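You operate a simulated robot arm through the tools that you are given. There is no shell and no other tool.

The job below is to be done with a simulated two-armed robot. You get a single attempt, and the scene is never put back.

TASK
Set the breaker's three dials as the settings card says.
Fine: shut the clear cover again. Where these are worked on the way, their far stop is far enough and under half their travel is too little: clear cover.

Only the result counts: the job must be done as asked and must still hold three seconds after the hand-in. Knocking over, shifting, dropping, spilling or breaking anything else fails it. Lids that push on must go on centred and level and be pressed home; caps that screw on are set level and turned clockwise until they are tight.

THE ROBOT
Two 7-joint arms with fingered hands on one trunk that stands fixed in place. Base frame: the origin is at the foot of the trunk, x ahead of it, y to its left, z up. Readings come in m, rad, newtons and seconds.
The left shoulder is at [0.021, 0.125, 1.453], the right one opposite. With the tool pointing down near the work surface each hand reaches from about 0.42 to 0.82 m from the base axis, measured 20 degrees to its own side. Payload 4 kg a hand.
Tool frame (each hand has its own): the origin (TCP) lies between the finger pads and is the grasp point; the fingertips stand 0.029 m ahead of it; z points along the fingers, y is the line along which they close. The gripper opens to 0.1 m; its body begins 0.034 m behind the TCP. The gripper is a hand of 5 fingers: y runs from the thumb to the fingers, the wrist lies at [-0.015, -0.105, -0.177] in the tool frame, and closing takes about 1.5 s.
Orientation is that of the tool frame in the base frame, as [roll, pitch, yaw] about the fixed x, y, z axes, in that order (R = Rz(yaw) Ry(pitch) Rx(roll)). With the fingers straight down and the wrist toward the robot, the tool's x, y and z point along [0, 1, 0], [1, 0, 0] and [0, 0, -1] of the base frame.

THE INTERFACE
- The arms move only by the tool play_rows. It takes "left_rows", "right_rows" or both (then of equal length, played together; a hand with none holds still); each is a list of rows, each a list of 7 numbers: the shift along the tool's x, y, z in units of 30 mm (1.0 is 30 mm), then the turn, a rotation vector about the tool's x, y, z in units of 4 degrees (1.0 is 4 degrees), then the opening, from 0 (shut) to 1 (fully open). In form: [[x, y, z, rx, ry, rz, fingers], ...]. A call has 1 to 20 rows; each row shifts and turns the commanded pose from where the row before left it, along the tool's axes as they then stand. A call with a number of a shift or a turn outside -1 to 1 is refused whole. Each row takes 0.2 s and may step no farther than 0.05 m and 0.15 rad from the row before; otherwise, or with a gripper value out of range, the whole call is refused. A pose out of reach is approached as far as the arm can. The call stops where the force on the tool passes 40 N (or 10 N more than at its start, if that is more) or the arm is blocked; 0.2 s more then pass. Each finger travels about 0.045 m/s and halts on what it meets, pressing with about 23 N; the grip force reading is that of the motor and also rises with nothing between the fingers. The clock runs only during rows and for 0.2 s after the last one: add rows that do not move to give the fingers time. It gives the time, the measured TCP pose, the force on the tool (base axes), the opening and the grip force at its end, in the units of the frame above (readings bear some noise), with the torque about the TCP (base axes, N m) and any sound that the robot's microphone picked up, and new pictures: "views" is both (left out), scene, wrist or none (wrist: the cameras of the hands that moved).
- Cameras (640 x 400 px; columns grow to the right, rows downward): "scene" is now at [0.1209, -0.0078, 1.618]; the picture's right is [-0.10, -0.99, 0.00], its down [-0.21, 0.02, -0.98] and it looks along [0.97, -0.10, -0.22] (base axes); focal length 238 px, centre (320, 200). "left" rides on the left gripper at [-0.066, -0.086, -0.121] in its tool frame; the picture's right is [-0.76, -0.31, 0.58], its down [0.59, -0.70, 0.40] and it looks along [0.28, 0.64, 0.71] (tool axes); focal length 247 px, centre (320, 200). "right" rides on the right gripper at [0.065, -0.086, -0.121] in its tool frame; the picture's right is [-0.76, 0.31, -0.58], its down [-0.59, -0.70, 0.40] and it looks along [-0.28, 0.64, 0.71] (tool axes); focal length 247 px, centre (320, 200). There is no depth. A picture from a camera that has moved, and an enlarged one, comes with that camera's place and axes in the base frame and with its lens.
- move_column(by): moves the trunk up (or, below 0, down) by that many m; the arms and the scene camera ride with it, the base frame stays. It gives what a move gives, with no picture.
- set_grasp(shape, hand): the hand has 5 fingers and takes this shape, open, in about a second: jaw (thumb against the fingers, like two jaws); tri (thumb and two fingers); tip (a fingertip pinch); poke (one finger out to press); point (the index stretched); flat (the hand flat); cup (the hand cupped); fist (a fist). The gripper value then closes the fingers along that shape, each until it touches; the sizes above hold for jaw. It gives what a move gives, with no picture.
- aim_head(pan, tilt): turns the head with the scene camera to pan (to the left, within 1.396 rad either way) and tilt (down, from -0.506 to 1.204), counted from straight ahead of the robot (the tilt from the chest, where the trunk bows). It gives what a move gives, and a new picture of the scene camera.
- inspect(camera, box): a new picture of the part [left, top, right, bottom] of that camera's present view, enlarged. No time passes.
- sign_off(): hands the job in; it is judged then, once.

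Nothing tells you positions but the pictures and the camera data. Unless the task says otherwise, let go and move clear before handing in.

The tools are called after "Call:" as name(argument=value, ...) on one line, values as JSON. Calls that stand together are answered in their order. play_rows: Moves the arms, as the interface text tells. Its arguments: {"type":"object","properties":{"left_rows":{"type":"array"},"right_rows":{"type":"array"},"views":{"type":"string","enum":["both","scene","wrist","none"]}},"required":[]} The other tools are called the same way: move_column (by) moves the trunk up or down; set_grasp (shape, hand) gives the hand a shape; aim_head (pan, tilt) turns the head that bears the scene camera; inspect (camera, box) takes an enlarged picture of a part of a camera's view; sign_off () hands the job in.

At the start:

```text
t: 0.0
left_ee_pos: [0.5833, 0.2248, 1.5646]
left_tool_rot: [-3.141, 0.001, 1.572]
left_wrist_force: [-0.5, -0.2, 0.0]
left_moment: [0.02, -0.01, 0.0]
left_opening: 0.0997
left_gripper_force: 0.1
left_shape: jaw
right_ee_pos: [0.3727, -0.2551, 1.6004]
right_tool_rot: [3.14, -0.001, 1.568]
right_wrist_force: [0.7, -0.1, 1.0]
right_moment: [-0.03, 0.05, -0.02]
right_opening: 0.1
right_gripper_force: 0.1
right_shape: jaw
trunk travel left (down, up): [-0.65, 0.097]
head pan, tilt (commanded): [-0.099, 0.216]
```

scene: 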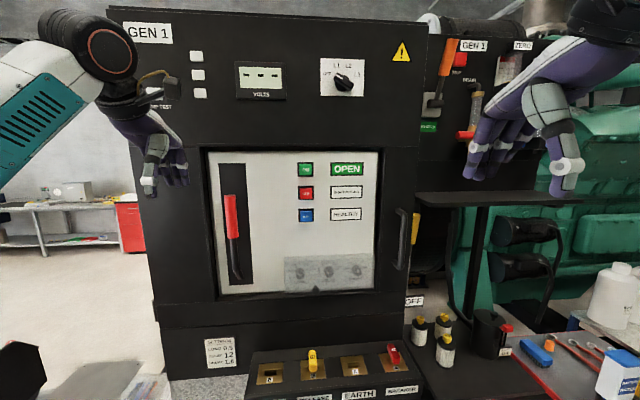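
right: 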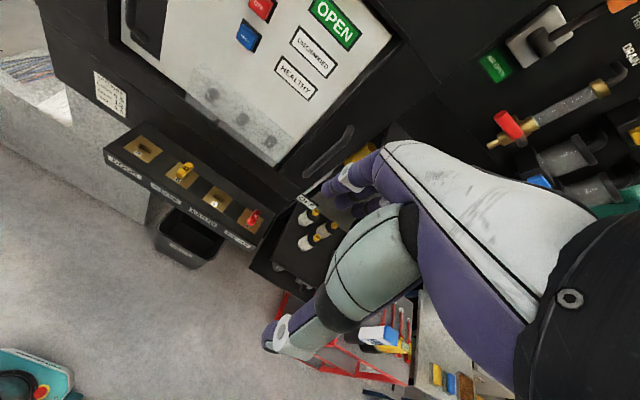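
left: 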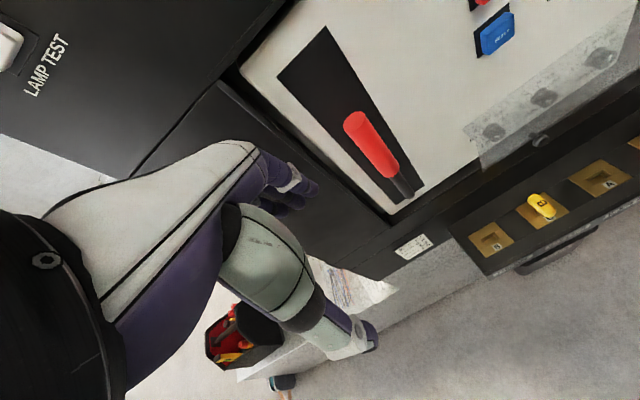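

I see a generator panel with a breaker in an inset bay; the three dials sit behind a clear cover at the lower right of the breaker face, and a settings card is at the lower left. I'll look at both closely first.

Call:
inspect(camera="scene", box=[195, 330, 255, 375])

Call:
inspect(camera="scene", box=[270, 235, 390, 310])

Call:
inspect(camera="left", box=[440, 20, 640, 180])

Call:
inspect(camera="right", box=[160, 50, 320, 180])

```text
8.89 times, centred on (225, 352) of scene
camera zoom: at [0.1209, -0.0078, 1.618], right [-0.1, -0.99, 0.0], down [-0.21, 0.02, -0.98], along [0.97, -0.1, -0.22], focal length 2115 px, centre (1164, -1156)
```

zoom: 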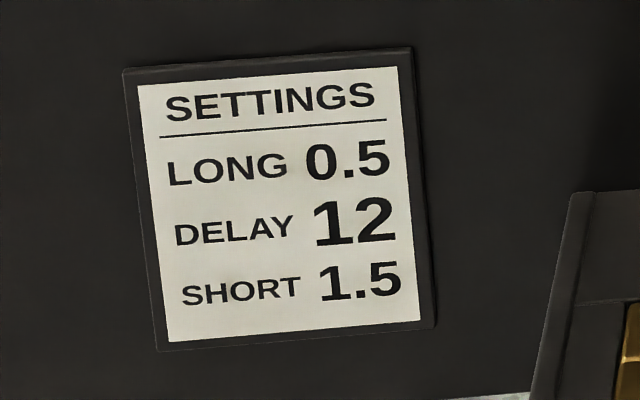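

```text
5.33 times, centred on (330, 272) of scene
camera zoom: at [0.1209, -0.0078, 1.618], right [-0.1, -0.99, 0.0], down [-0.21, 0.02, -0.98], along [0.97, -0.1, -0.22], focal length 1269 px, centre (267, -187)
```

zoom: 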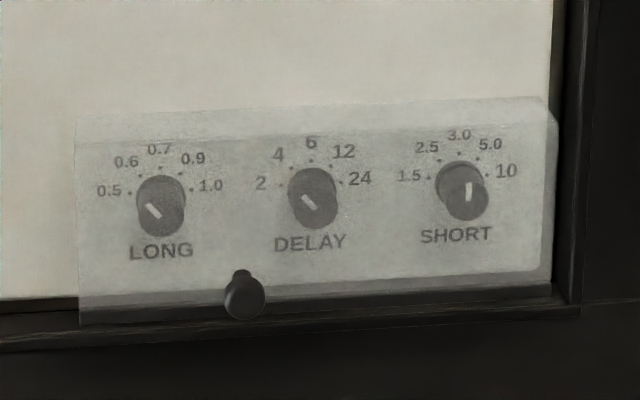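

```text
2.50 times, centred on (540, 100) of left
camera zoom: at [0.4976, 0.1598, 1.6872], right [-0.31, -0.76, -0.58], down [-0.7, 0.59, -0.4], along [0.64, 0.28, -0.71], focal length 617 px, centre (-230, 450)
```

zoom: 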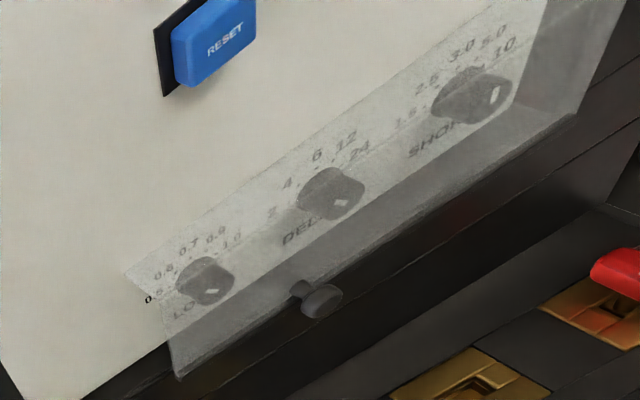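

```text
3.08 times, centred on (240, 115) of right
camera zoom: at [0.2863, -0.1889, 1.7219], right [0.31, -0.76, 0.58], down [-0.7, -0.59, -0.4], along [0.64, -0.28, -0.71], focal length 760 px, centre (566, 462)
```

zoom: 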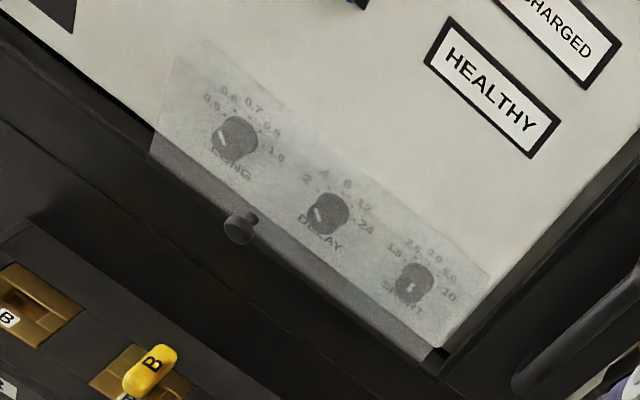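

The card says LONG 0.5, DELAY 12, SHORT 1.5. The dials appear to be at about x=0.75, y=-0.01/-0.095/-0.18, z=1.27, behind a clear box cover that has a black pull knob near (0.71,-0.054,1.236). I'll zoom further to read the present settings and see how the cover is hinged.

Call:
inspect(camera="scene", box=[282, 255, 332, 287])

Call:
inspect(camera="scene", box=[330, 250, 380, 282])

Call:
inspect(camera="scene", box=[280, 270, 350, 310])

Call:
inspect(camera="left", box=[470, 90, 570, 160])

Call:
inspect(camera="scene", box=[190, 140, 430, 310])

```text
12.50 times, centred on (307, 271) of scene
camera zoom: at [0.1209, -0.0078, 1.618], right [-0.1, -0.99, 0.0], down [-0.21, 0.02, -0.98], along [0.97, -0.1, -0.22], focal length 2975 px, centre (482, -688)
```

zoom: 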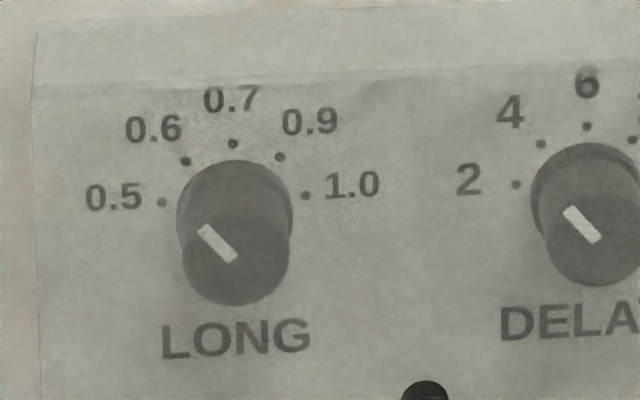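

```text
12.50 times, centred on (355, 266) of scene
camera zoom: at [0.1209, -0.0078, 1.618], right [-0.1, -0.99, 0.0], down [-0.21, 0.02, -0.98], along [0.97, -0.1, -0.22], focal length 2975 px, centre (-118, -625)
```

zoom: 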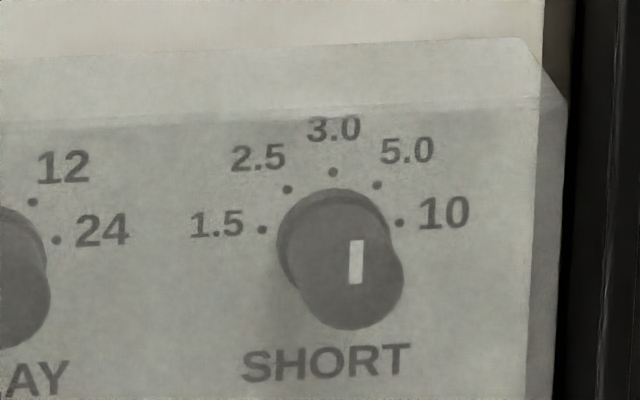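

```text
9.14 times, centred on (315, 290) of scene
camera zoom: at [0.1209, -0.0078, 1.618], right [-0.1, -0.99, 0.0], down [-0.21, 0.02, -0.98], along [0.97, -0.1, -0.22], focal length 2176 px, centre (366, -623)
```

zoom: 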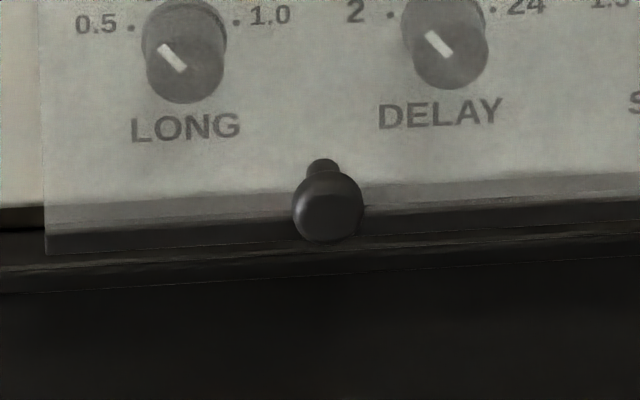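

```text
5.71 times, centred on (520, 125) of left
camera zoom: at [0.4976, 0.1598, 1.6872], right [-0.31, -0.76, -0.58], down [-0.7, 0.59, -0.4], along [0.64, 0.28, -0.71], focal length 1411 px, centre (-823, 629)
```

zoom: 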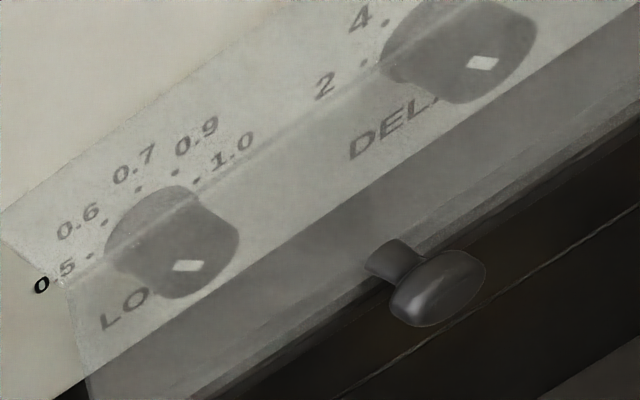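

```text
2.35 times, centred on (310, 225) of scene
camera zoom: at [0.1209, -0.0078, 1.618], right [-0.1, -0.99, 0.0], down [-0.21, 0.02, -0.98], along [0.97, -0.1, -0.22], focal length 560 px, centre (344, 141)
```

zoom: 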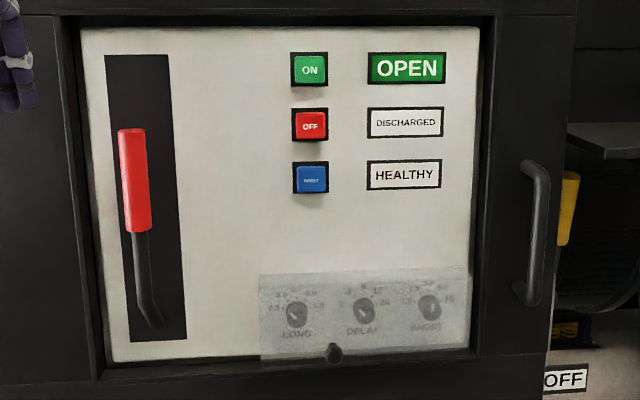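

Dials read LONG 0.6, DELAY 4, SHORT 3.0 with the settings about 40° apart, so the turns are LONG one step anticlockwise, DELAY two clockwise and SHORT two anticlockwise. Next I need the geometry of the cover, the pull and the bay frame, so I'll take more zooms from several cameras.

Call:
inspect(camera="left", box=[440, 100, 600, 200])

Call:
inspect(camera="left", box=[360, 140, 520, 240])

Call:
inspect(camera="right", box=[190, 80, 290, 170])

Call:
inspect(camera="scene", box=[200, 255, 300, 325])

Call:
inspect(camera="scene", box=[350, 200, 430, 310])

```text
4.00 times, centred on (520, 150) of left
camera zoom: at [0.4976, 0.1598, 1.6872], right [-0.31, -0.76, -0.58], down [-0.7, 0.59, -0.4], along [0.64, 0.28, -0.71], focal length 988 px, centre (-480, 400)
```

zoom: 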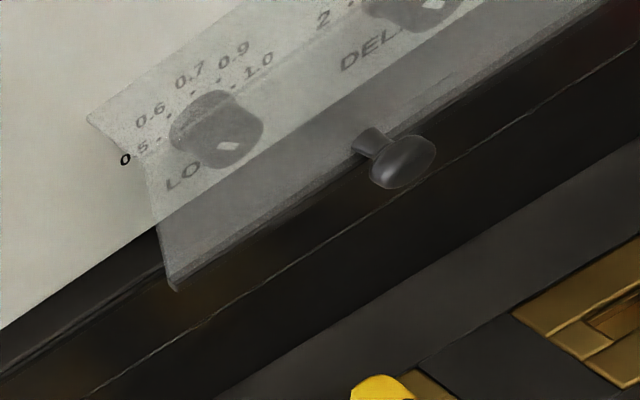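

```text
4.00 times, centred on (440, 190) of left
camera zoom: at [0.4976, 0.1598, 1.6872], right [-0.31, -0.76, -0.58], down [-0.7, 0.59, -0.4], along [0.64, 0.28, -0.71], focal length 988 px, centre (-160, 240)
```

zoom: 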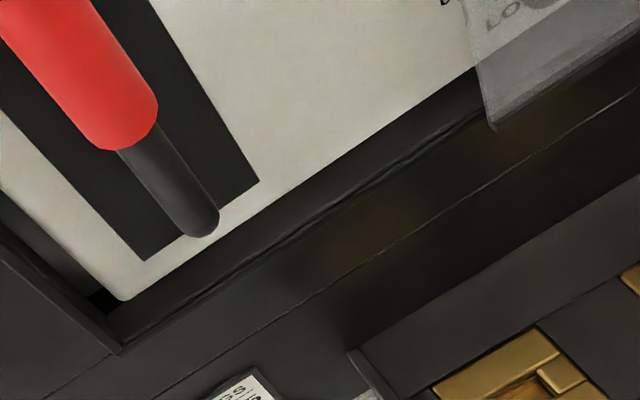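

```text
4.44 times, centred on (240, 125) of right
camera zoom: at [0.2863, -0.1889, 1.7219], right [0.31, -0.76, 0.58], down [-0.7, -0.59, -0.4], along [0.64, -0.28, -0.71], focal length 1098 px, centre (676, 533)
```

zoom: 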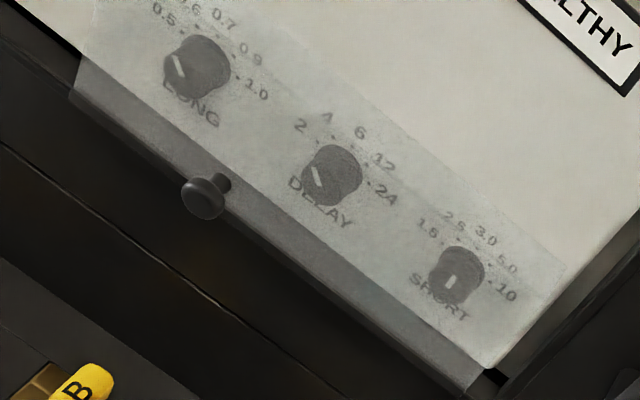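

```text
5.71 times, centred on (250, 290) of scene
camera zoom: at [0.1209, -0.0078, 1.618], right [-0.1, -0.99, 0.0], down [-0.21, 0.02, -0.98], along [0.97, -0.1, -0.22], focal length 1360 px, centre (720, -314)
```

zoom: 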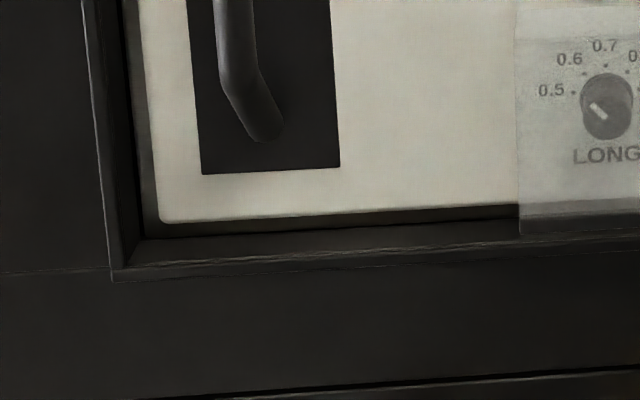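

```text
3.64 times, centred on (390, 255) of scene
camera zoom: at [0.1209, -0.0078, 1.618], right [-0.1, -0.99, 0.0], down [-0.21, 0.02, -0.98], along [0.97, -0.1, -0.22], focal length 865 px, centre (66, 0)
```

zoom: 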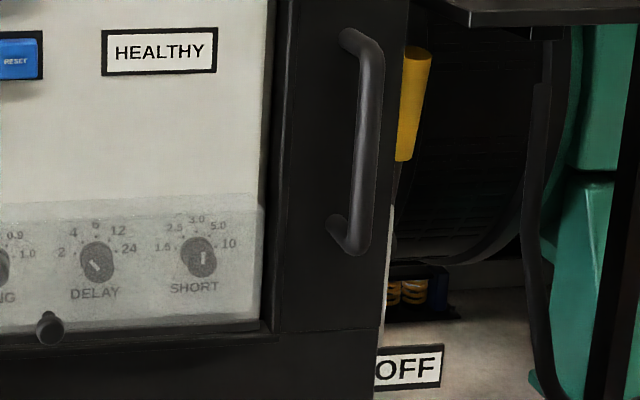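

The plate behind the dials looks to be at x≈0.775 with the cover's front at x≈0.73. The cover is an L-shape hinged along its top edge near z≈1.305, with the pull at about (0.71,-0.054,1.236). I'll first turn the left hand to point forward, wrist to the left, so it can pinch the pull from its two sides.

Call:
play_rows(left_rows=[[0, 0, 0, -1, 1, 1, 1], [0, 0, 0, -1, 1, 1, 1], [0, 0, 0, -1, 1, 1, 1], [0, 0, 0, -1, 1, 1, 1], [0, 0, 0, -1, 1, 1, 1], [0, 0, 0, -1, 1, 1, 1], [0, 0, 0, -1, 1, 1, 1], [0, 0, 0, -1, 1, 1, 1], [0, 0, 0, -1, 1, 1, 1], [0, 0, 0, -1, 1, 1, 1], [0, 0, 0, -1, 1, 1, 1], [0, 0, 0, -1, 1, 1, 1], [0, 0, 0, -1, 1, 1, 1], [0, 0, 0, -1, 1, 1, 1], [0, 0, 0, -1, 1, 1, 1], [0, 0, 0, -1, 1, 1, 1], [0, 0, 0, -1, 1, 1, 1], [0, 0, 0, -0.32, 0.32, 0.32, 1]], views="both")

```text
t: 3.8
left_ee_pos: [0.5828, 0.2248, 1.5653]
left_tool_rot: [0.396, -1.569, 2.745]
left_wrist_force: [0.9, -0.7, 0.7]
left_moment: [-0.02, 0.0, -0.03]
left_opening: 0.0997
left_gripper_force: 0.1
left_shape: jaw
right_ee_pos: [0.3732, -0.2546, 1.6004]
right_tool_rot: [-3.141, -0.001, 1.57]
right_wrist_force: [0.0, 0.8, -0.6]
right_moment: [-0.05, 0.0, 0.01]
right_opening: 0.0997
right_gripper_force: 0.0
right_shape: jaw
trunk travel left (down, up): [-0.65, 0.097]
head pan, tilt (commanded): [-0.099, 0.216]
camera scene: at [0.121, -0.0079, 1.618], right [-0.1, -0.99, 0.0], down [-0.21, 0.02, -0.98], along [0.97, -0.1, -0.22], focal length 238 px, centre (320, 200)
camera left: at [0.4625, 0.3113, 1.5012], right [0.58, 0.31, -0.76], down [0.4, 0.7, 0.59], along [0.71, -0.64, 0.28], focal length 247 px, centre (320, 200)
```

scene: 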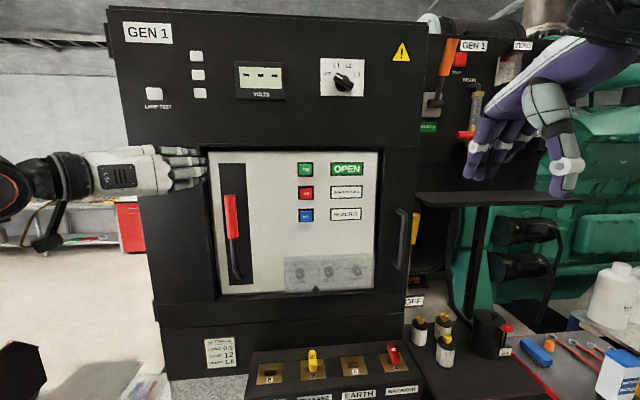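
left: 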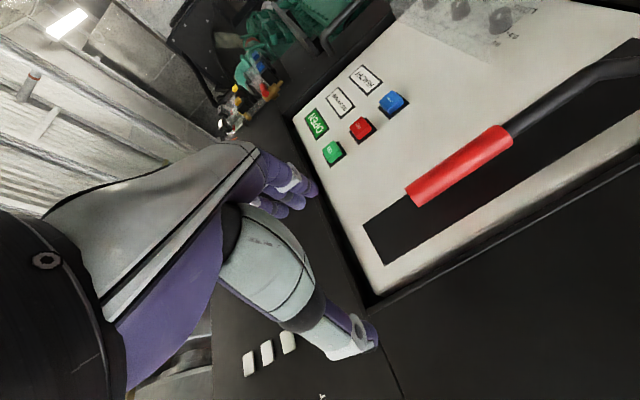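

The left hand now points forward with its wrist to the left. I'll try the fingertip pinch shape and look at how it stands.

Call:
set_grasp(shape="tip", hand="left")

Call:
inspect(camera="left", box=[200, 100, 440, 380])

Call:
inspect(camera="scene", box=[60, 110, 240, 230])

```text
t: 4.7
left_ee_pos: [0.5822, 0.2251, 1.5651]
left_tool_rot: [3.14, -1.57, 0.001]
left_wrist_force: [-0.3, 0.5, -0.4]
left_moment: [-0.02, 0.03, -0.04]
left_opening: 0.0999
left_gripper_force: 0.1
left_shape: tip
right_ee_pos: [0.3725, -0.2547, 1.6011]
right_tool_rot: [3.141, 0.0, 1.57]
right_wrist_force: [0.4, 0.2, 0.3]
right_moment: [0.01, 0.0, 0.03]
right_opening: 0.0997
right_gripper_force: 0.0
right_shape: jaw
trunk travel left (down, up): [-0.65, 0.097]
head pan, tilt (commanded): [-0.099, 0.216]
```

```text
1.43 times, centred on (320, 240) of left
camera zoom: at [0.4622, 0.3111, 1.5011], right [0.58, 0.31, -0.76], down [0.4, 0.7, 0.59], along [0.71, -0.64, 0.28], focal length 353 px, centre (320, 143)
```

zoom: 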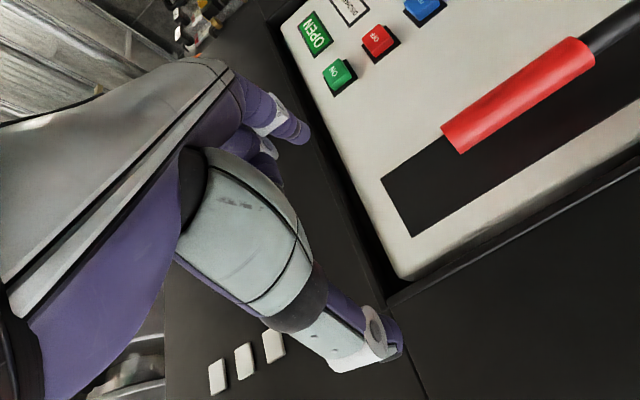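

```text
3.33 times, centred on (150, 170) of scene
camera zoom: at [0.1209, -0.0078, 1.618], right [-0.1, -0.99, 0.0], down [-0.21, 0.02, -0.98], along [0.97, -0.1, -0.22], focal length 793 px, centre (887, 300)
```

zoom: 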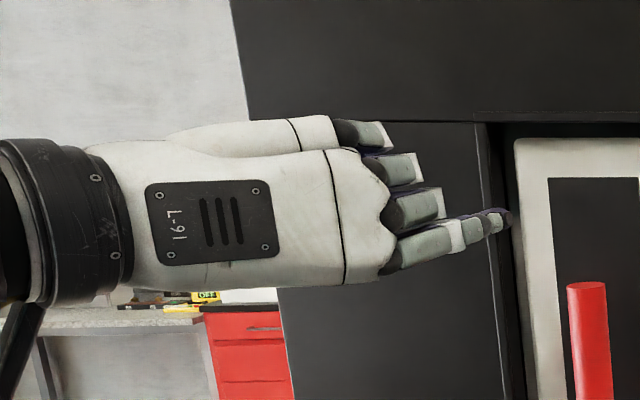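

In this shape thumb and index face each other about 0.1 m apart around the TCP. I'll move the left hand to stand in front of the pull, staying at x≈0.58 so it stays clear of the red lever.

Call:
play_rows(left_rows=[[-0.914, 0.775, 0.0, 0, 0, 0, 1], [-0.914, 0.775, 0.0, 0, 0, 0, 1], [-0.914, 0.775, 0.0, 0, 0, 0, 1], [-0.914, 0.775, 0.0, 0, 0, 0, 1], [-0.914, 0.775, 0.0, 0, 0, 0, 1], [-0.914, 0.775, 0.0, 0, 0, 0, 1], [-0.914, 0.775, 0.0, 0, 0, 0, 1], [-0.914, 0.775, 0.0, 0, 0, 0, 1], [-0.914, 0.775, 0.0, 0, 0, 0, 1], [-0.914, 0.775, 0.0, 0, 0, 0, 1], [-0.914, 0.775, 0.0, 0, 0, 0, 1], [-0.914, 0.775, 0.0, 0, 0, 0, 1]], views="both")

```text
t: 7.3
left_ee_pos: [0.5829, -0.0541, 1.2351]
left_tool_rot: [-0.988, -1.57, -2.153]
left_wrist_force: [0.2, 0.0, 0.3]
left_moment: [0.0, 0.0, -0.02]
left_opening: 0.0999
left_gripper_force: 0.0
left_shape: tip
right_ee_pos: [0.3731, -0.2556, 1.6009]
right_tool_rot: [-3.141, -0.001, 1.569]
right_wrist_force: [0.7, -0.6, 0.4]
right_moment: [0.03, 0.01, 0.01]
right_opening: 0.0999
right_gripper_force: 0.0
right_shape: jaw
trunk travel left (down, up): [-0.65, 0.097]
head pan, tilt (commanded): [-0.099, 0.216]
camera scene: at [0.121, -0.0091, 1.618], right [-0.1, -0.99, 0.0], down [-0.21, 0.02, -0.98], along [0.97, -0.1, -0.22], focal length 238 px, centre (320, 200)
camera left: at [0.4621, 0.0318, 1.1712], right [0.58, 0.31, -0.76], down [0.4, 0.7, 0.59], along [0.71, -0.64, 0.28], focal length 247 px, centre (320, 200)
```

scene: 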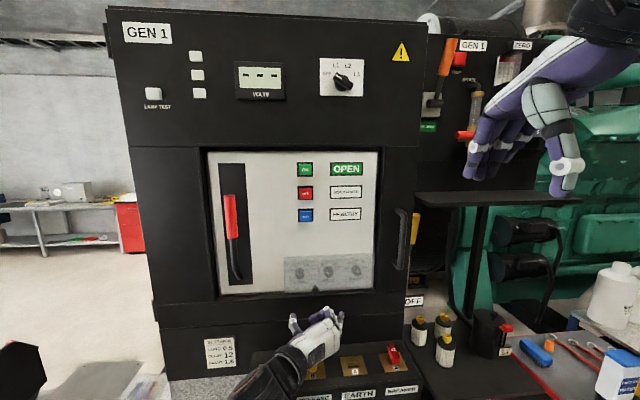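
left: 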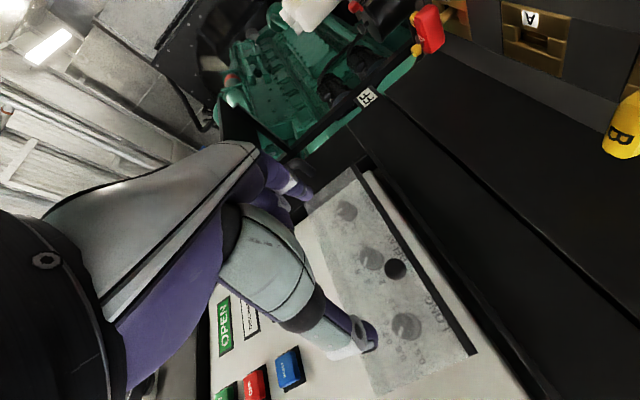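

Call:
inspect(camera="left", box=[220, 130, 500, 390])

Call:
inspect(camera="scene", box=[270, 250, 380, 370])

```text
1.54 times, centred on (360, 260) of left
camera zoom: at [0.4621, 0.0318, 1.1712], right [0.58, 0.31, -0.76], down [0.4, 0.7, 0.59], along [0.71, -0.64, 0.28], focal length 380 px, centre (258, 108)
```

zoom: 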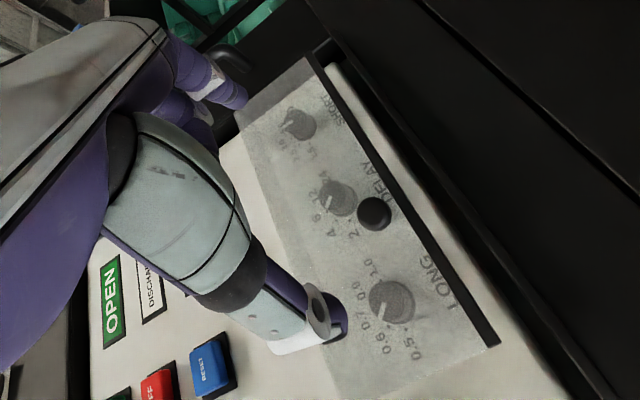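

```text
3.33 times, centred on (325, 310) of scene
camera zoom: at [0.121, -0.0091, 1.618], right [-0.1, -0.99, 0.0], down [-0.21, 0.02, -0.98], along [0.97, -0.1, -0.22], focal length 793 px, centre (303, -167)
```

zoom: 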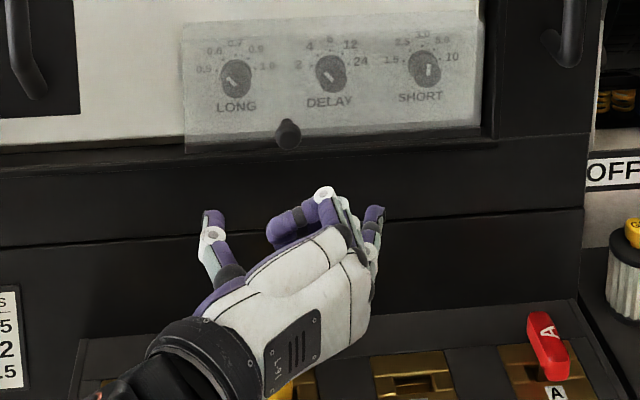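

I re-triangulated: the pull head is near (0.717,-0.057,1.226), the dial faces near x=0.756, z=1.253, and the plate near x=0.778. Let me take a closer look at the fingers' position before approaching.

Call:
inspect(camera="scene", box=[290, 290, 350, 350])

Call:
inspect(camera="right", box=[120, 80, 320, 240])

```text
6.67 times, centred on (320, 320) of scene
camera zoom: at [0.121, -0.0091, 1.618], right [-0.1, -0.99, 0.0], down [-0.21, 0.02, -0.98], along [0.97, -0.1, -0.22], focal length 1587 px, centre (320, -600)
```

zoom: 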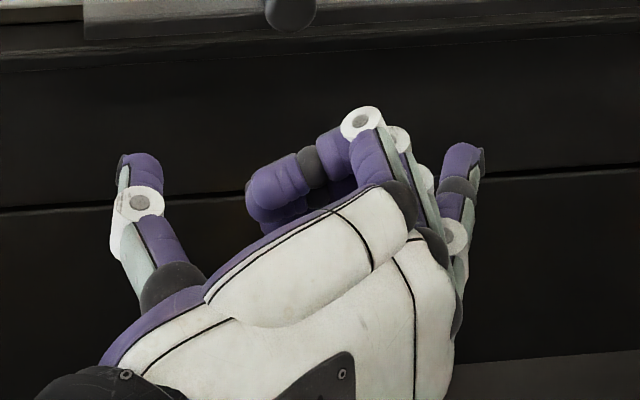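

```text
2.50 times, centred on (220, 160) of right
camera zoom: at [0.2864, -0.1903, 1.7218], right [0.31, -0.76, 0.58], down [-0.7, -0.59, -0.4], along [0.64, -0.28, -0.71], focal length 617 px, centre (570, 300)
```

zoom: 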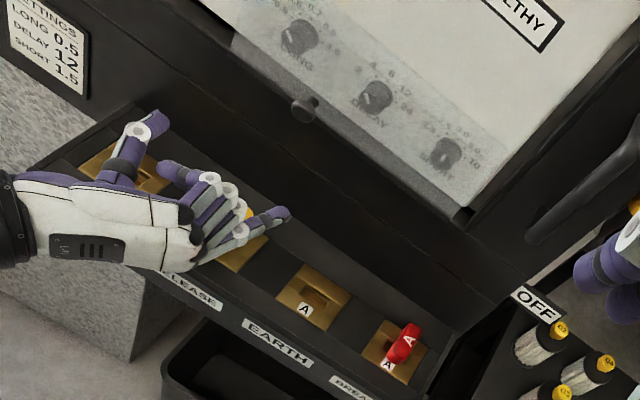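

The pinch is well centred on the TCP, with the tips 29 mm ahead of it and the other fingers curled back. I'll line up with the pull at z≈1.226 and bring the open pinch close to it.

Call:
play_rows(left_rows=[[-0.32, 0.1, 0.5, 0, 0, 0, 1], [0, 0, 0.7, 0, 0, 0, 1], [0, 0, 0.7, 0, 0, 0, 1], [0, 0, 0.7, 0, 0, 0, 1]], views="both")

Call:
inspect(camera="left", box=[220, 130, 500, 390])

Call:
inspect(camera="scene", box=[280, 265, 360, 325])

Call:
inspect(camera="right", box=[140, 80, 280, 180])

```text
t: 8.3
left_ee_pos: [0.6605, -0.0554, 1.2266]
left_tool_rot: [2.793, -1.569, 0.35]
left_wrist_force: [0.4, -0.3, -0.4]
left_moment: [0.0, 0.02, 0.01]
left_opening: 0.0998
left_gripper_force: 0.1
left_shape: tip
right_ee_pos: [0.3726, -0.2547, 1.6009]
right_tool_rot: [3.142, -0.003, 1.569]
right_wrist_force: [0.6, 0.4, -0.2]
right_moment: [0.0, 0.01, 0.01]
right_opening: 0.0999
right_gripper_force: 0.0
right_shape: jaw
trunk travel left (down, up): [-0.65, 0.097]
head pan, tilt (commanded): [-0.099, 0.216]
camera scene: at [0.1217, -0.0083, 1.6179], right [-0.1, -0.99, 0.0], down [-0.22, 0.02, -0.98], along [0.97, -0.1, -0.22], focal length 238 px, centre (320, 200)
camera left: at [0.5404, 0.0291, 1.1624], right [0.58, 0.31, -0.76], down [0.4, 0.7, 0.59], along [0.71, -0.64, 0.28], focal length 247 px, centre (320, 200)
```

scene: 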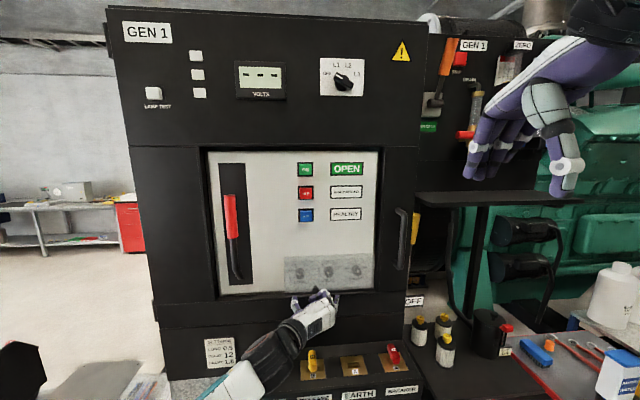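
left: 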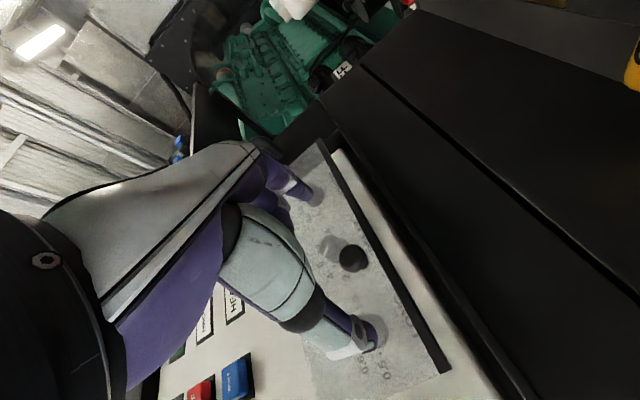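

```text
1.54 times, centred on (360, 260) of left
camera zoom: at [0.5404, 0.0291, 1.1624], right [0.58, 0.31, -0.76], down [0.4, 0.7, 0.59], along [0.71, -0.64, 0.28], focal length 380 px, centre (258, 108)
```

zoom: 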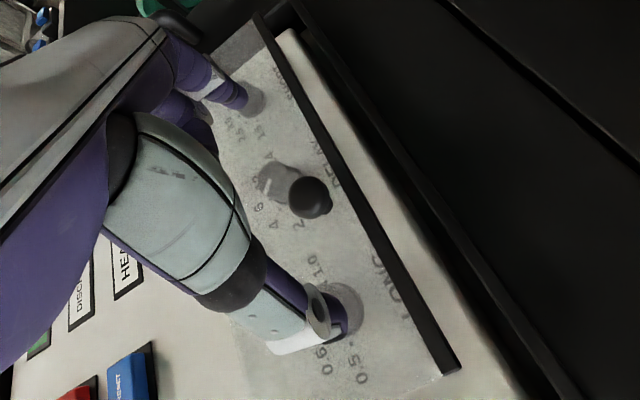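

```text
6.67 times, centred on (320, 295) of scene
camera zoom: at [0.1217, -0.0083, 1.6179], right [-0.1, -0.99, 0.0], down [-0.22, 0.02, -0.98], along [0.97, -0.1, -0.22], focal length 1587 px, centre (320, -433)
```

zoom: 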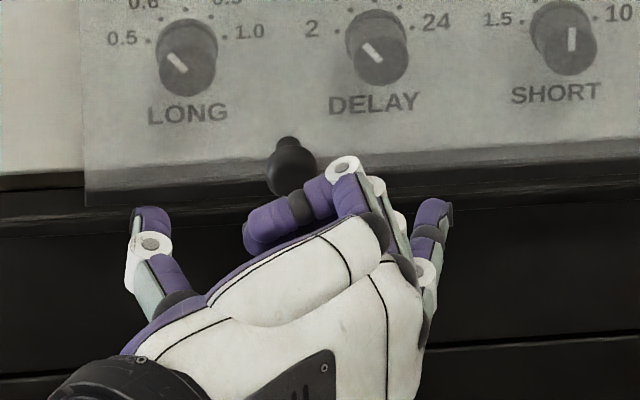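

```text
4.00 times, centred on (210, 130) of right
camera zoom: at [0.2871, -0.1894, 1.7217], right [0.31, -0.76, 0.58], down [-0.7, -0.59, -0.4], along [0.64, -0.28, -0.71], focal length 988 px, centre (760, 480)
```

zoom: 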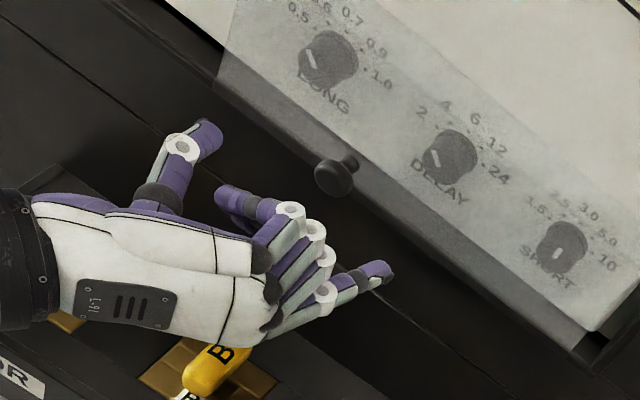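

The pull sits centrally between thumb and index, about 30 mm ahead of the tips. I'll move in 34 mm and close the pinch on the pull head.

Call:
play_rows(left_rows=[[0, 0.1, 0.6, 0, 0, 0, 1], [0, 0, 0.53, 0, 0, 0, 1], [0, 0, 0, 0, 0, 0, 0.8], [0, 0, 0, 0, 0, 0, 0.6], [0, 0, 0, 0, 0, 0, 0.45]], views="none")

Call:
inspect(camera="left", box=[220, 130, 500, 390])

Call:
inspect(camera="scene", box=[280, 265, 360, 325])

Call:
inspect(camera="right", box=[160, 80, 280, 160])

```text
t: 9.5
left_ee_pos: [0.6948, -0.0585, 1.2265]
left_tool_rot: [-0.326, -1.57, -2.816]
left_wrist_force: [0.1, -0.4, -0.4]
left_moment: [0.01, -0.01, 0.0]
left_opening: 0.0459
left_gripper_force: 0.1
left_shape: tip
right_ee_pos: [0.3732, -0.2543, 1.6013]
right_tool_rot: [-3.141, -0.003, 1.57]
right_wrist_force: [-0.4, 0.1, 0.0]
right_moment: [0.03, 0.01, -0.02]
right_opening: 0.1
right_gripper_force: 0.1
right_shape: jaw
trunk travel left (down, up): [-0.65, 0.097]
head pan, tilt (commanded): [-0.099, 0.216]
```

```text
1.54 times, centred on (360, 260) of left
camera zoom: at [0.5739, 0.0262, 1.1626], right [0.58, 0.31, -0.76], down [0.4, 0.7, 0.59], along [0.71, -0.64, 0.28], focal length 380 px, centre (258, 108)
```

zoom: 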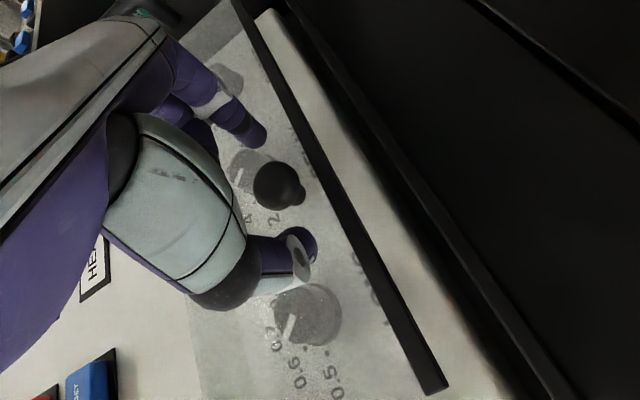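

```text
6.67 times, centred on (320, 295) of scene
camera zoom: at [0.1207, -0.0079, 1.618], right [-0.1, -0.99, 0.0], down [-0.21, 0.02, -0.98], along [0.97, -0.1, -0.22], focal length 1587 px, centre (320, -433)
```

zoom: 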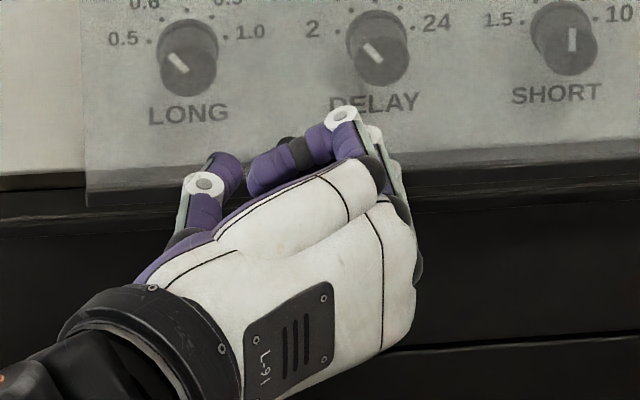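

```text
5.00 times, centred on (220, 120) of right
camera zoom: at [0.2861, -0.1889, 1.722], right [0.31, -0.76, 0.58], down [-0.7, -0.59, -0.4], along [0.64, -0.28, -0.71], focal length 1235 px, centre (820, 600)
```

zoom: 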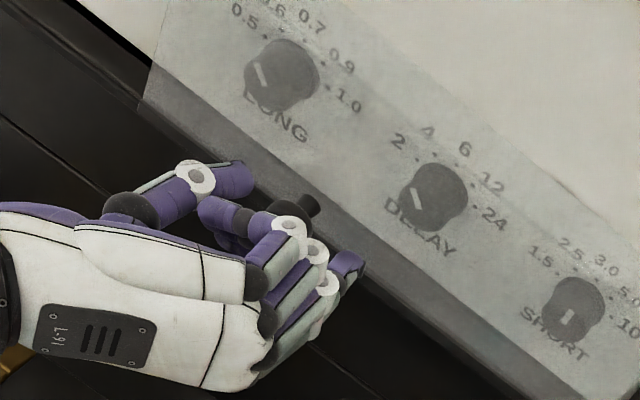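

The pull's head lies right between the thumb and index tips. I'll close fully and give the fingers time.

Call:
play_rows(left_rows=[[0, 0, 0, 0, 0, 0, 0.3], [0, 0, 0, 0, 0, 0, 0.15], [0, 0, 0, 0, 0, 0, 0], [0, 0, 0, 0, 0, 0, 0], [0, 0, 0, 0, 0, 0, 0], [0, 0, 0, 0, 0, 0, 0]], views="none")

Call:
inspect(camera="left", box=[220, 130, 500, 390])

Call:
inspect(camera="scene", box=[280, 265, 360, 325])

```text
t: 10.9
left_ee_pos: [0.6954, -0.059, 1.2269]
left_tool_rot: [0.612, -1.57, 2.529]
left_wrist_force: [-0.6, 2.4, 1.1]
left_moment: [-0.03, -0.02, 0.05]
left_opening: 0.0136
left_gripper_force: 23.0
left_shape: tip
right_ee_pos: [0.3715, -0.2548, 1.5991]
right_tool_rot: [-3.141, 0.0, 1.567]
right_wrist_force: [-0.2, 0.0, 0.3]
right_moment: [0.03, 0.03, -0.02]
right_opening: 0.0998
right_gripper_force: 0.1
right_shape: jaw
trunk travel left (down, up): [-0.65, 0.097]
head pan, tilt (commanded): [-0.099, 0.216]
```

```text
1.54 times, centred on (360, 260) of left
camera zoom: at [0.5738, 0.0266, 1.1627], right [0.58, 0.31, -0.76], down [0.4, 0.7, 0.59], along [0.71, -0.64, 0.28], focal length 380 px, centre (258, 108)
```

zoom: 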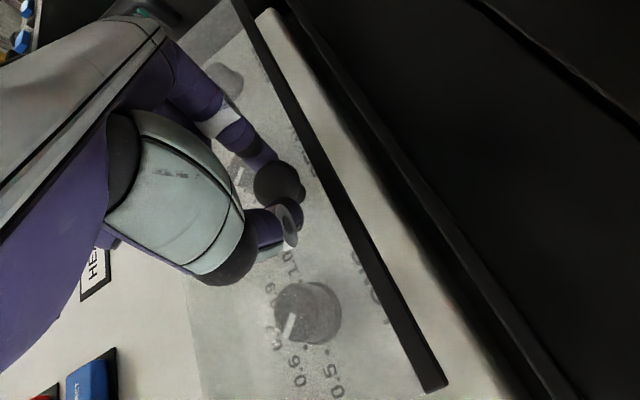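

```text
6.67 times, centred on (320, 295) of scene
camera zoom: at [0.1205, -0.0074, 1.618], right [-0.1, -0.99, 0.0], down [-0.21, 0.02, -0.98], along [0.97, -0.1, -0.22], focal length 1587 px, centre (320, -433)
```

zoom: 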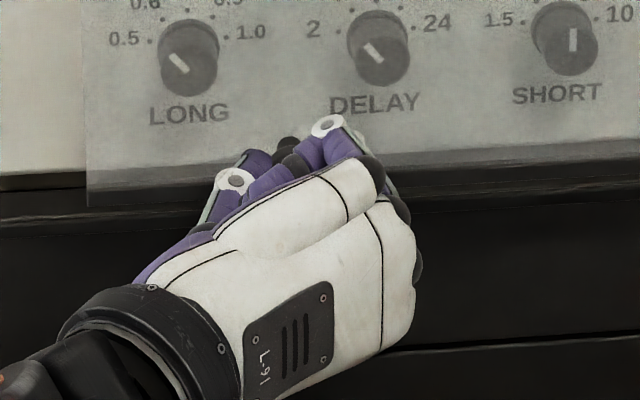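

The pull is held (23 N). Now I'll start opening gently along an arc about the presumed top hinge, out and up about 10°, and check forces.

Call:
play_rows(left_rows=[[0.18, 0, -0.22, 0, 0, 0, 0], [0.2, 0, -0.2, 0, 0, 0, 0], [0, 0, 0, 0, 0, 0, 0]], views="none")

Call:
inspect(camera="scene", box=[270, 240, 390, 315])

Call:
inspect(camera="left", box=[220, 130, 500, 390])

```text
t: 11.7
left_ee_pos: [0.6813, -0.0598, 1.2372]
left_tool_rot: [-2.822, -1.569, -0.321]
left_wrist_force: [-1.4, 1.9, -2.9]
left_moment: [-0.01, 0.11, 0.06]
left_opening: 0.0136
left_gripper_force: 23.2
left_shape: tip
right_ee_pos: [0.3728, -0.2538, 1.6012]
right_tool_rot: [-3.141, 0.0, 1.569]
right_wrist_force: [-0.2, 0.0, -0.1]
right_moment: [-0.01, 0.02, -0.03]
right_opening: 0.0998
right_gripper_force: 0.1
right_shape: jaw
trunk travel left (down, up): [-0.65, 0.097]
head pan, tilt (commanded): [-0.099, 0.216]
```

```text
5.33 times, centred on (330, 278) of scene
camera zoom: at [0.1213, -0.0076, 1.6179], right [-0.1, -0.99, 0.0], down [-0.21, 0.02, -0.98], along [0.97, -0.1, -0.22], focal length 1269 px, centre (267, -213)
```

zoom: 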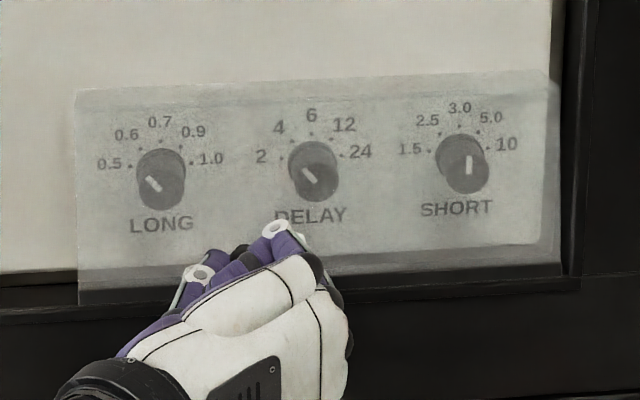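

```text
1.54 times, centred on (360, 260) of left
camera zoom: at [0.5611, 0.0267, 1.1735], right [0.58, 0.31, -0.76], down [0.4, 0.7, 0.59], along [0.71, -0.64, 0.28], focal length 380 px, centre (258, 108)
```

zoom: 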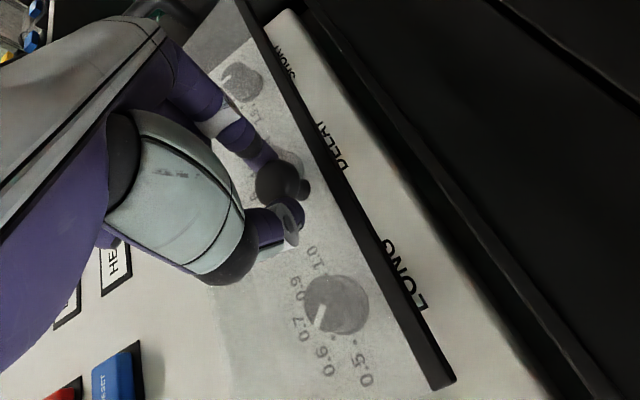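

The cover is swinging out at the bottom with only a few newtons, so it is hinged at the top. I'll continue the arc to about 50° open.

Call:
play_rows(left_rows=[[0.225, 0, -0.175, 0, 0, 0, 0], [0.225, 0, -0.175, 0, 0, 0, 0], [0.25, 0, -0.133, 0, 0, 0, 0], [0.25, 0, -0.133, 0, 0, 0, 0], [0.272, 0, -0.087, 0, 0, 0, 0], [0.272, 0, -0.087, 0, 0, 0, 0], [0.282, 0, -0.04, 0, 0, 0, 0], [0.282, 0, -0.04, 0, 0, 0, 0]], views="scene")

Call:
inspect(camera="scene", box=[270, 220, 390, 315])

Call:
inspect(camera="left", box=[180, 100, 500, 390])

Call:
inspect(camera="right", box=[160, 40, 320, 160])

```text
t: 13.5
left_ee_pos: [0.6554, -0.059, 1.3007]
left_tool_rot: [-0.057, -1.569, -3.083]
left_wrist_force: [-6.0, 2.4, -0.6]
left_moment: [0.01, 0.07, 0.08]
left_opening: 0.0131
left_gripper_force: 23.7
left_shape: tip
right_ee_pos: [0.3727, -0.2538, 1.6019]
right_tool_rot: [3.141, -0.001, 1.569]
right_wrist_force: [0.3, 0.1, 0.5]
right_moment: [0.03, 0.0, 0.05]
right_opening: 0.0997
right_gripper_force: 0.1
right_shape: jaw
trunk travel left (down, up): [-0.65, 0.097]
head pan, tilt (commanded): [-0.099, 0.216]
camera scene: at [0.1201, -0.0074, 1.6181], right [-0.1, -0.99, 0.0], down [-0.21, 0.02, -0.98], along [0.97, -0.1, -0.21], focal length 238 px, centre (320, 200)
```

scene: 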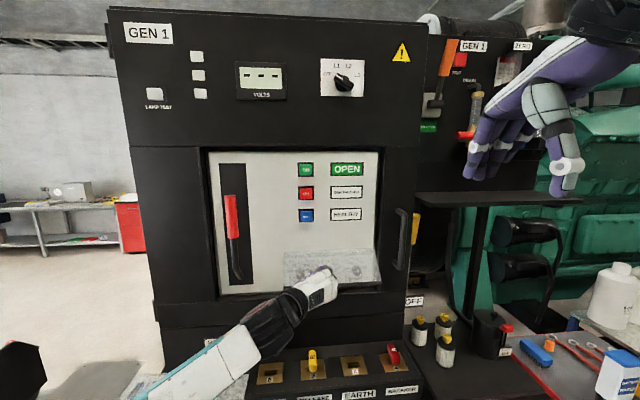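

```text
4.21 times, centred on (330, 268) of scene
camera zoom: at [0.1201, -0.0074, 1.6181], right [-0.1, -0.99, 0.0], down [-0.21, 0.02, -0.98], along [0.97, -0.1, -0.21], focal length 1002 px, centre (278, -84)
```

zoom: 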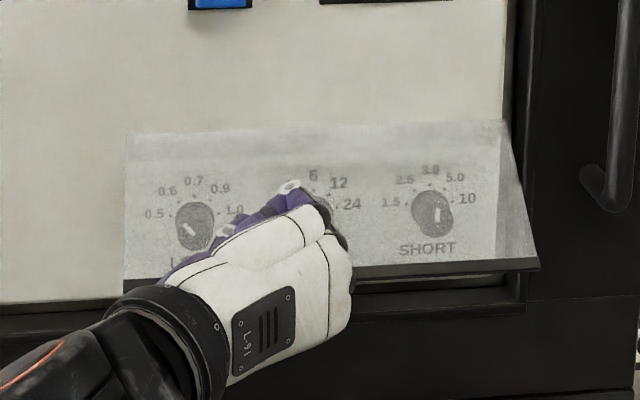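

```text
1.38 times, centred on (340, 245) of left
camera zoom: at [0.5353, 0.0266, 1.2371], right [0.58, 0.31, -0.76], down [0.4, 0.7, 0.59], along [0.71, -0.64, 0.29], focal length 341 px, centre (292, 138)
```

zoom: 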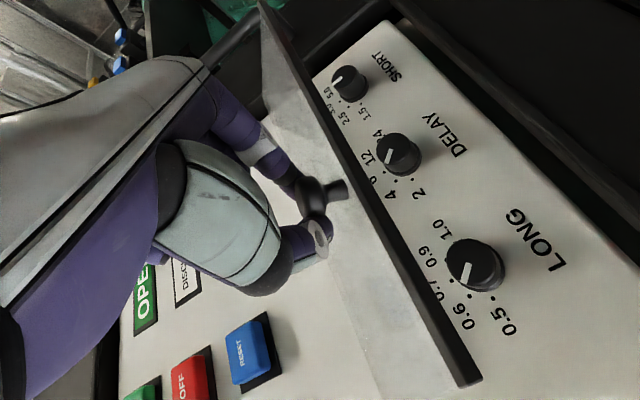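

```text
3.33 times, centred on (240, 100) of right
camera zoom: at [0.2854, -0.1885, 1.7222], right [0.31, -0.76, 0.58], down [-0.7, -0.59, -0.4], along [0.64, -0.28, -0.71], focal length 823 px, centre (587, 533)
```

zoom: 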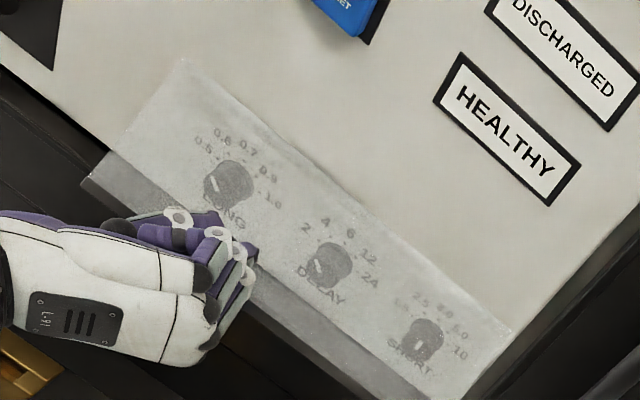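

The cover is about 50° open and moving freely; the left wrist camera now sees the bare dials clearly. I'll carry on along the arc to about 90°, pitching the hand down slightly as it rises.

Call:
play_rows(left_rows=[[0.255, 0, 0.0, 0, -0.5, 0, 0], [0.255, 0, 0.0, 0, -0.5, 0, 0], [0.254, 0, 0.019, 0, -0.5, 0, 0], [0.254, 0, 0.01, 0, -0.5, 0, 0], [0.253, 0, 0.039, 0, -0.5, 0, 0], [0.254, 0, 0.03, 0, -0.5, 0, 0], [0.249, 0, 0.051, 0, -0.5, 0, 0], [0.251, 0, 0.042, 0, -0.5, 0, 0], [0.246, 0, 0.07, 0, -0.5, 0, 0], [0.248, 0, 0.061, 0, -0.5, 0, 0]], views="scene")

Call:
inspect(camera="scene", box=[260, 200, 400, 315])

Call:
inspect(camera="left", box=[180, 100, 500, 390])

Call:
inspect(camera="right", box=[160, 0, 340, 140])

```text
t: 15.7
left_ee_pos: [0.6785, -0.0601, 1.3716]
left_tool_rot: [-3.137, -1.22, -0.004]
left_wrist_force: [1.5, -3.0, -1.7]
left_moment: [-0.08, 0.03, -0.09]
left_opening: 0.0105
left_gripper_force: 23.0
left_shape: tip
right_ee_pos: [0.3746, -0.2553, 1.6007]
right_tool_rot: [-3.14, -0.001, 1.569]
right_wrist_force: [0.5, -0.2, -0.7]
right_moment: [-0.01, 0.01, -0.05]
right_opening: 0.1
right_gripper_force: 0.0
right_shape: jaw
trunk travel left (down, up): [-0.65, 0.097]
head pan, tilt (commanded): [-0.099, 0.216]
camera scene: at [0.1215, -0.0088, 1.6179], right [-0.1, -0.99, 0.0], down [-0.21, 0.02, -0.98], along [0.97, -0.1, -0.22], focal length 238 px, centre (320, 200)
```

scene: 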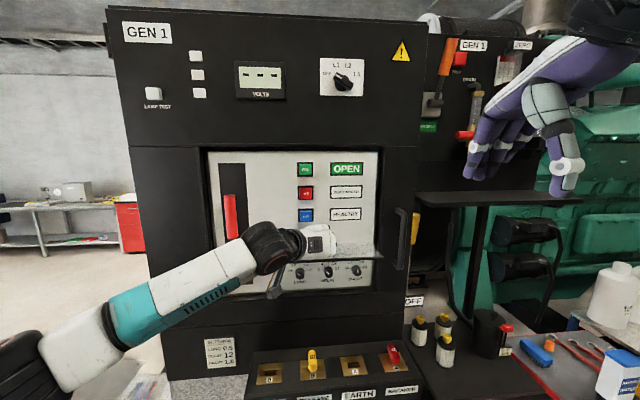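

```text
3.48 times, centred on (330, 258) of scene
camera zoom: at [0.1215, -0.0088, 1.6179], right [-0.1, -0.99, 0.0], down [-0.21, 0.02, -0.98], along [0.97, -0.1, -0.22], focal length 828 px, centre (285, 0)
```

zoom: 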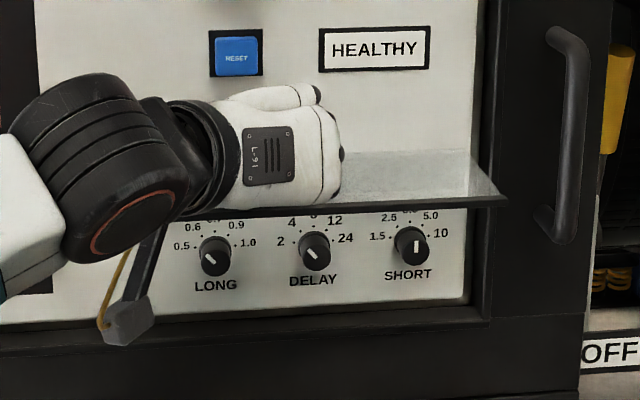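

```text
1.38 times, centred on (340, 245) of left
camera zoom: at [0.5421, 0.0257, 1.3529], right [0.28, 0.31, -0.91], down [0.58, 0.7, 0.42], along [0.77, -0.64, 0.02], focal length 341 px, centre (292, 138)
```

zoom: 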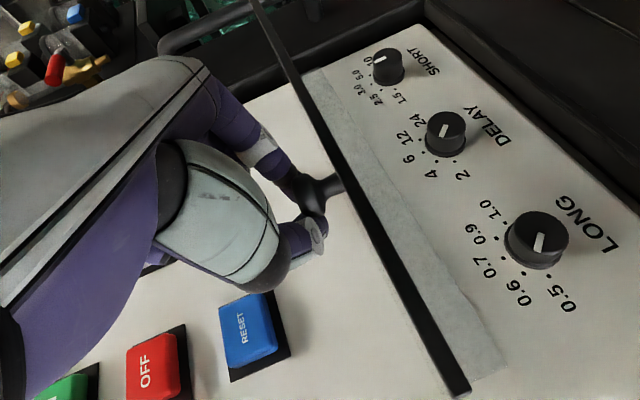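

```text
2.86 times, centred on (250, 70) of right
camera zoom: at [0.2869, -0.1899, 1.7217], right [0.31, -0.76, 0.58], down [-0.7, -0.59, -0.4], along [0.64, -0.28, -0.71], focal length 706 px, centre (520, 571)
```

zoom: 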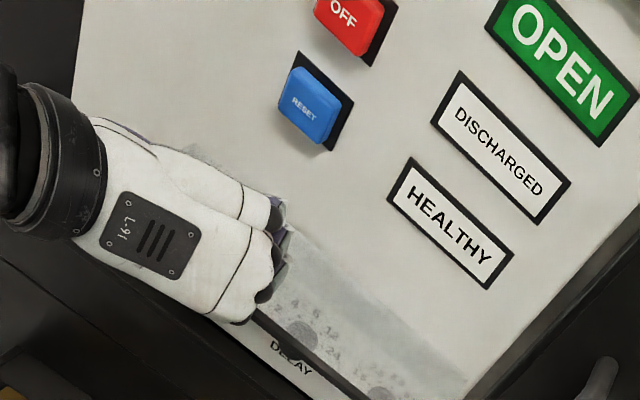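

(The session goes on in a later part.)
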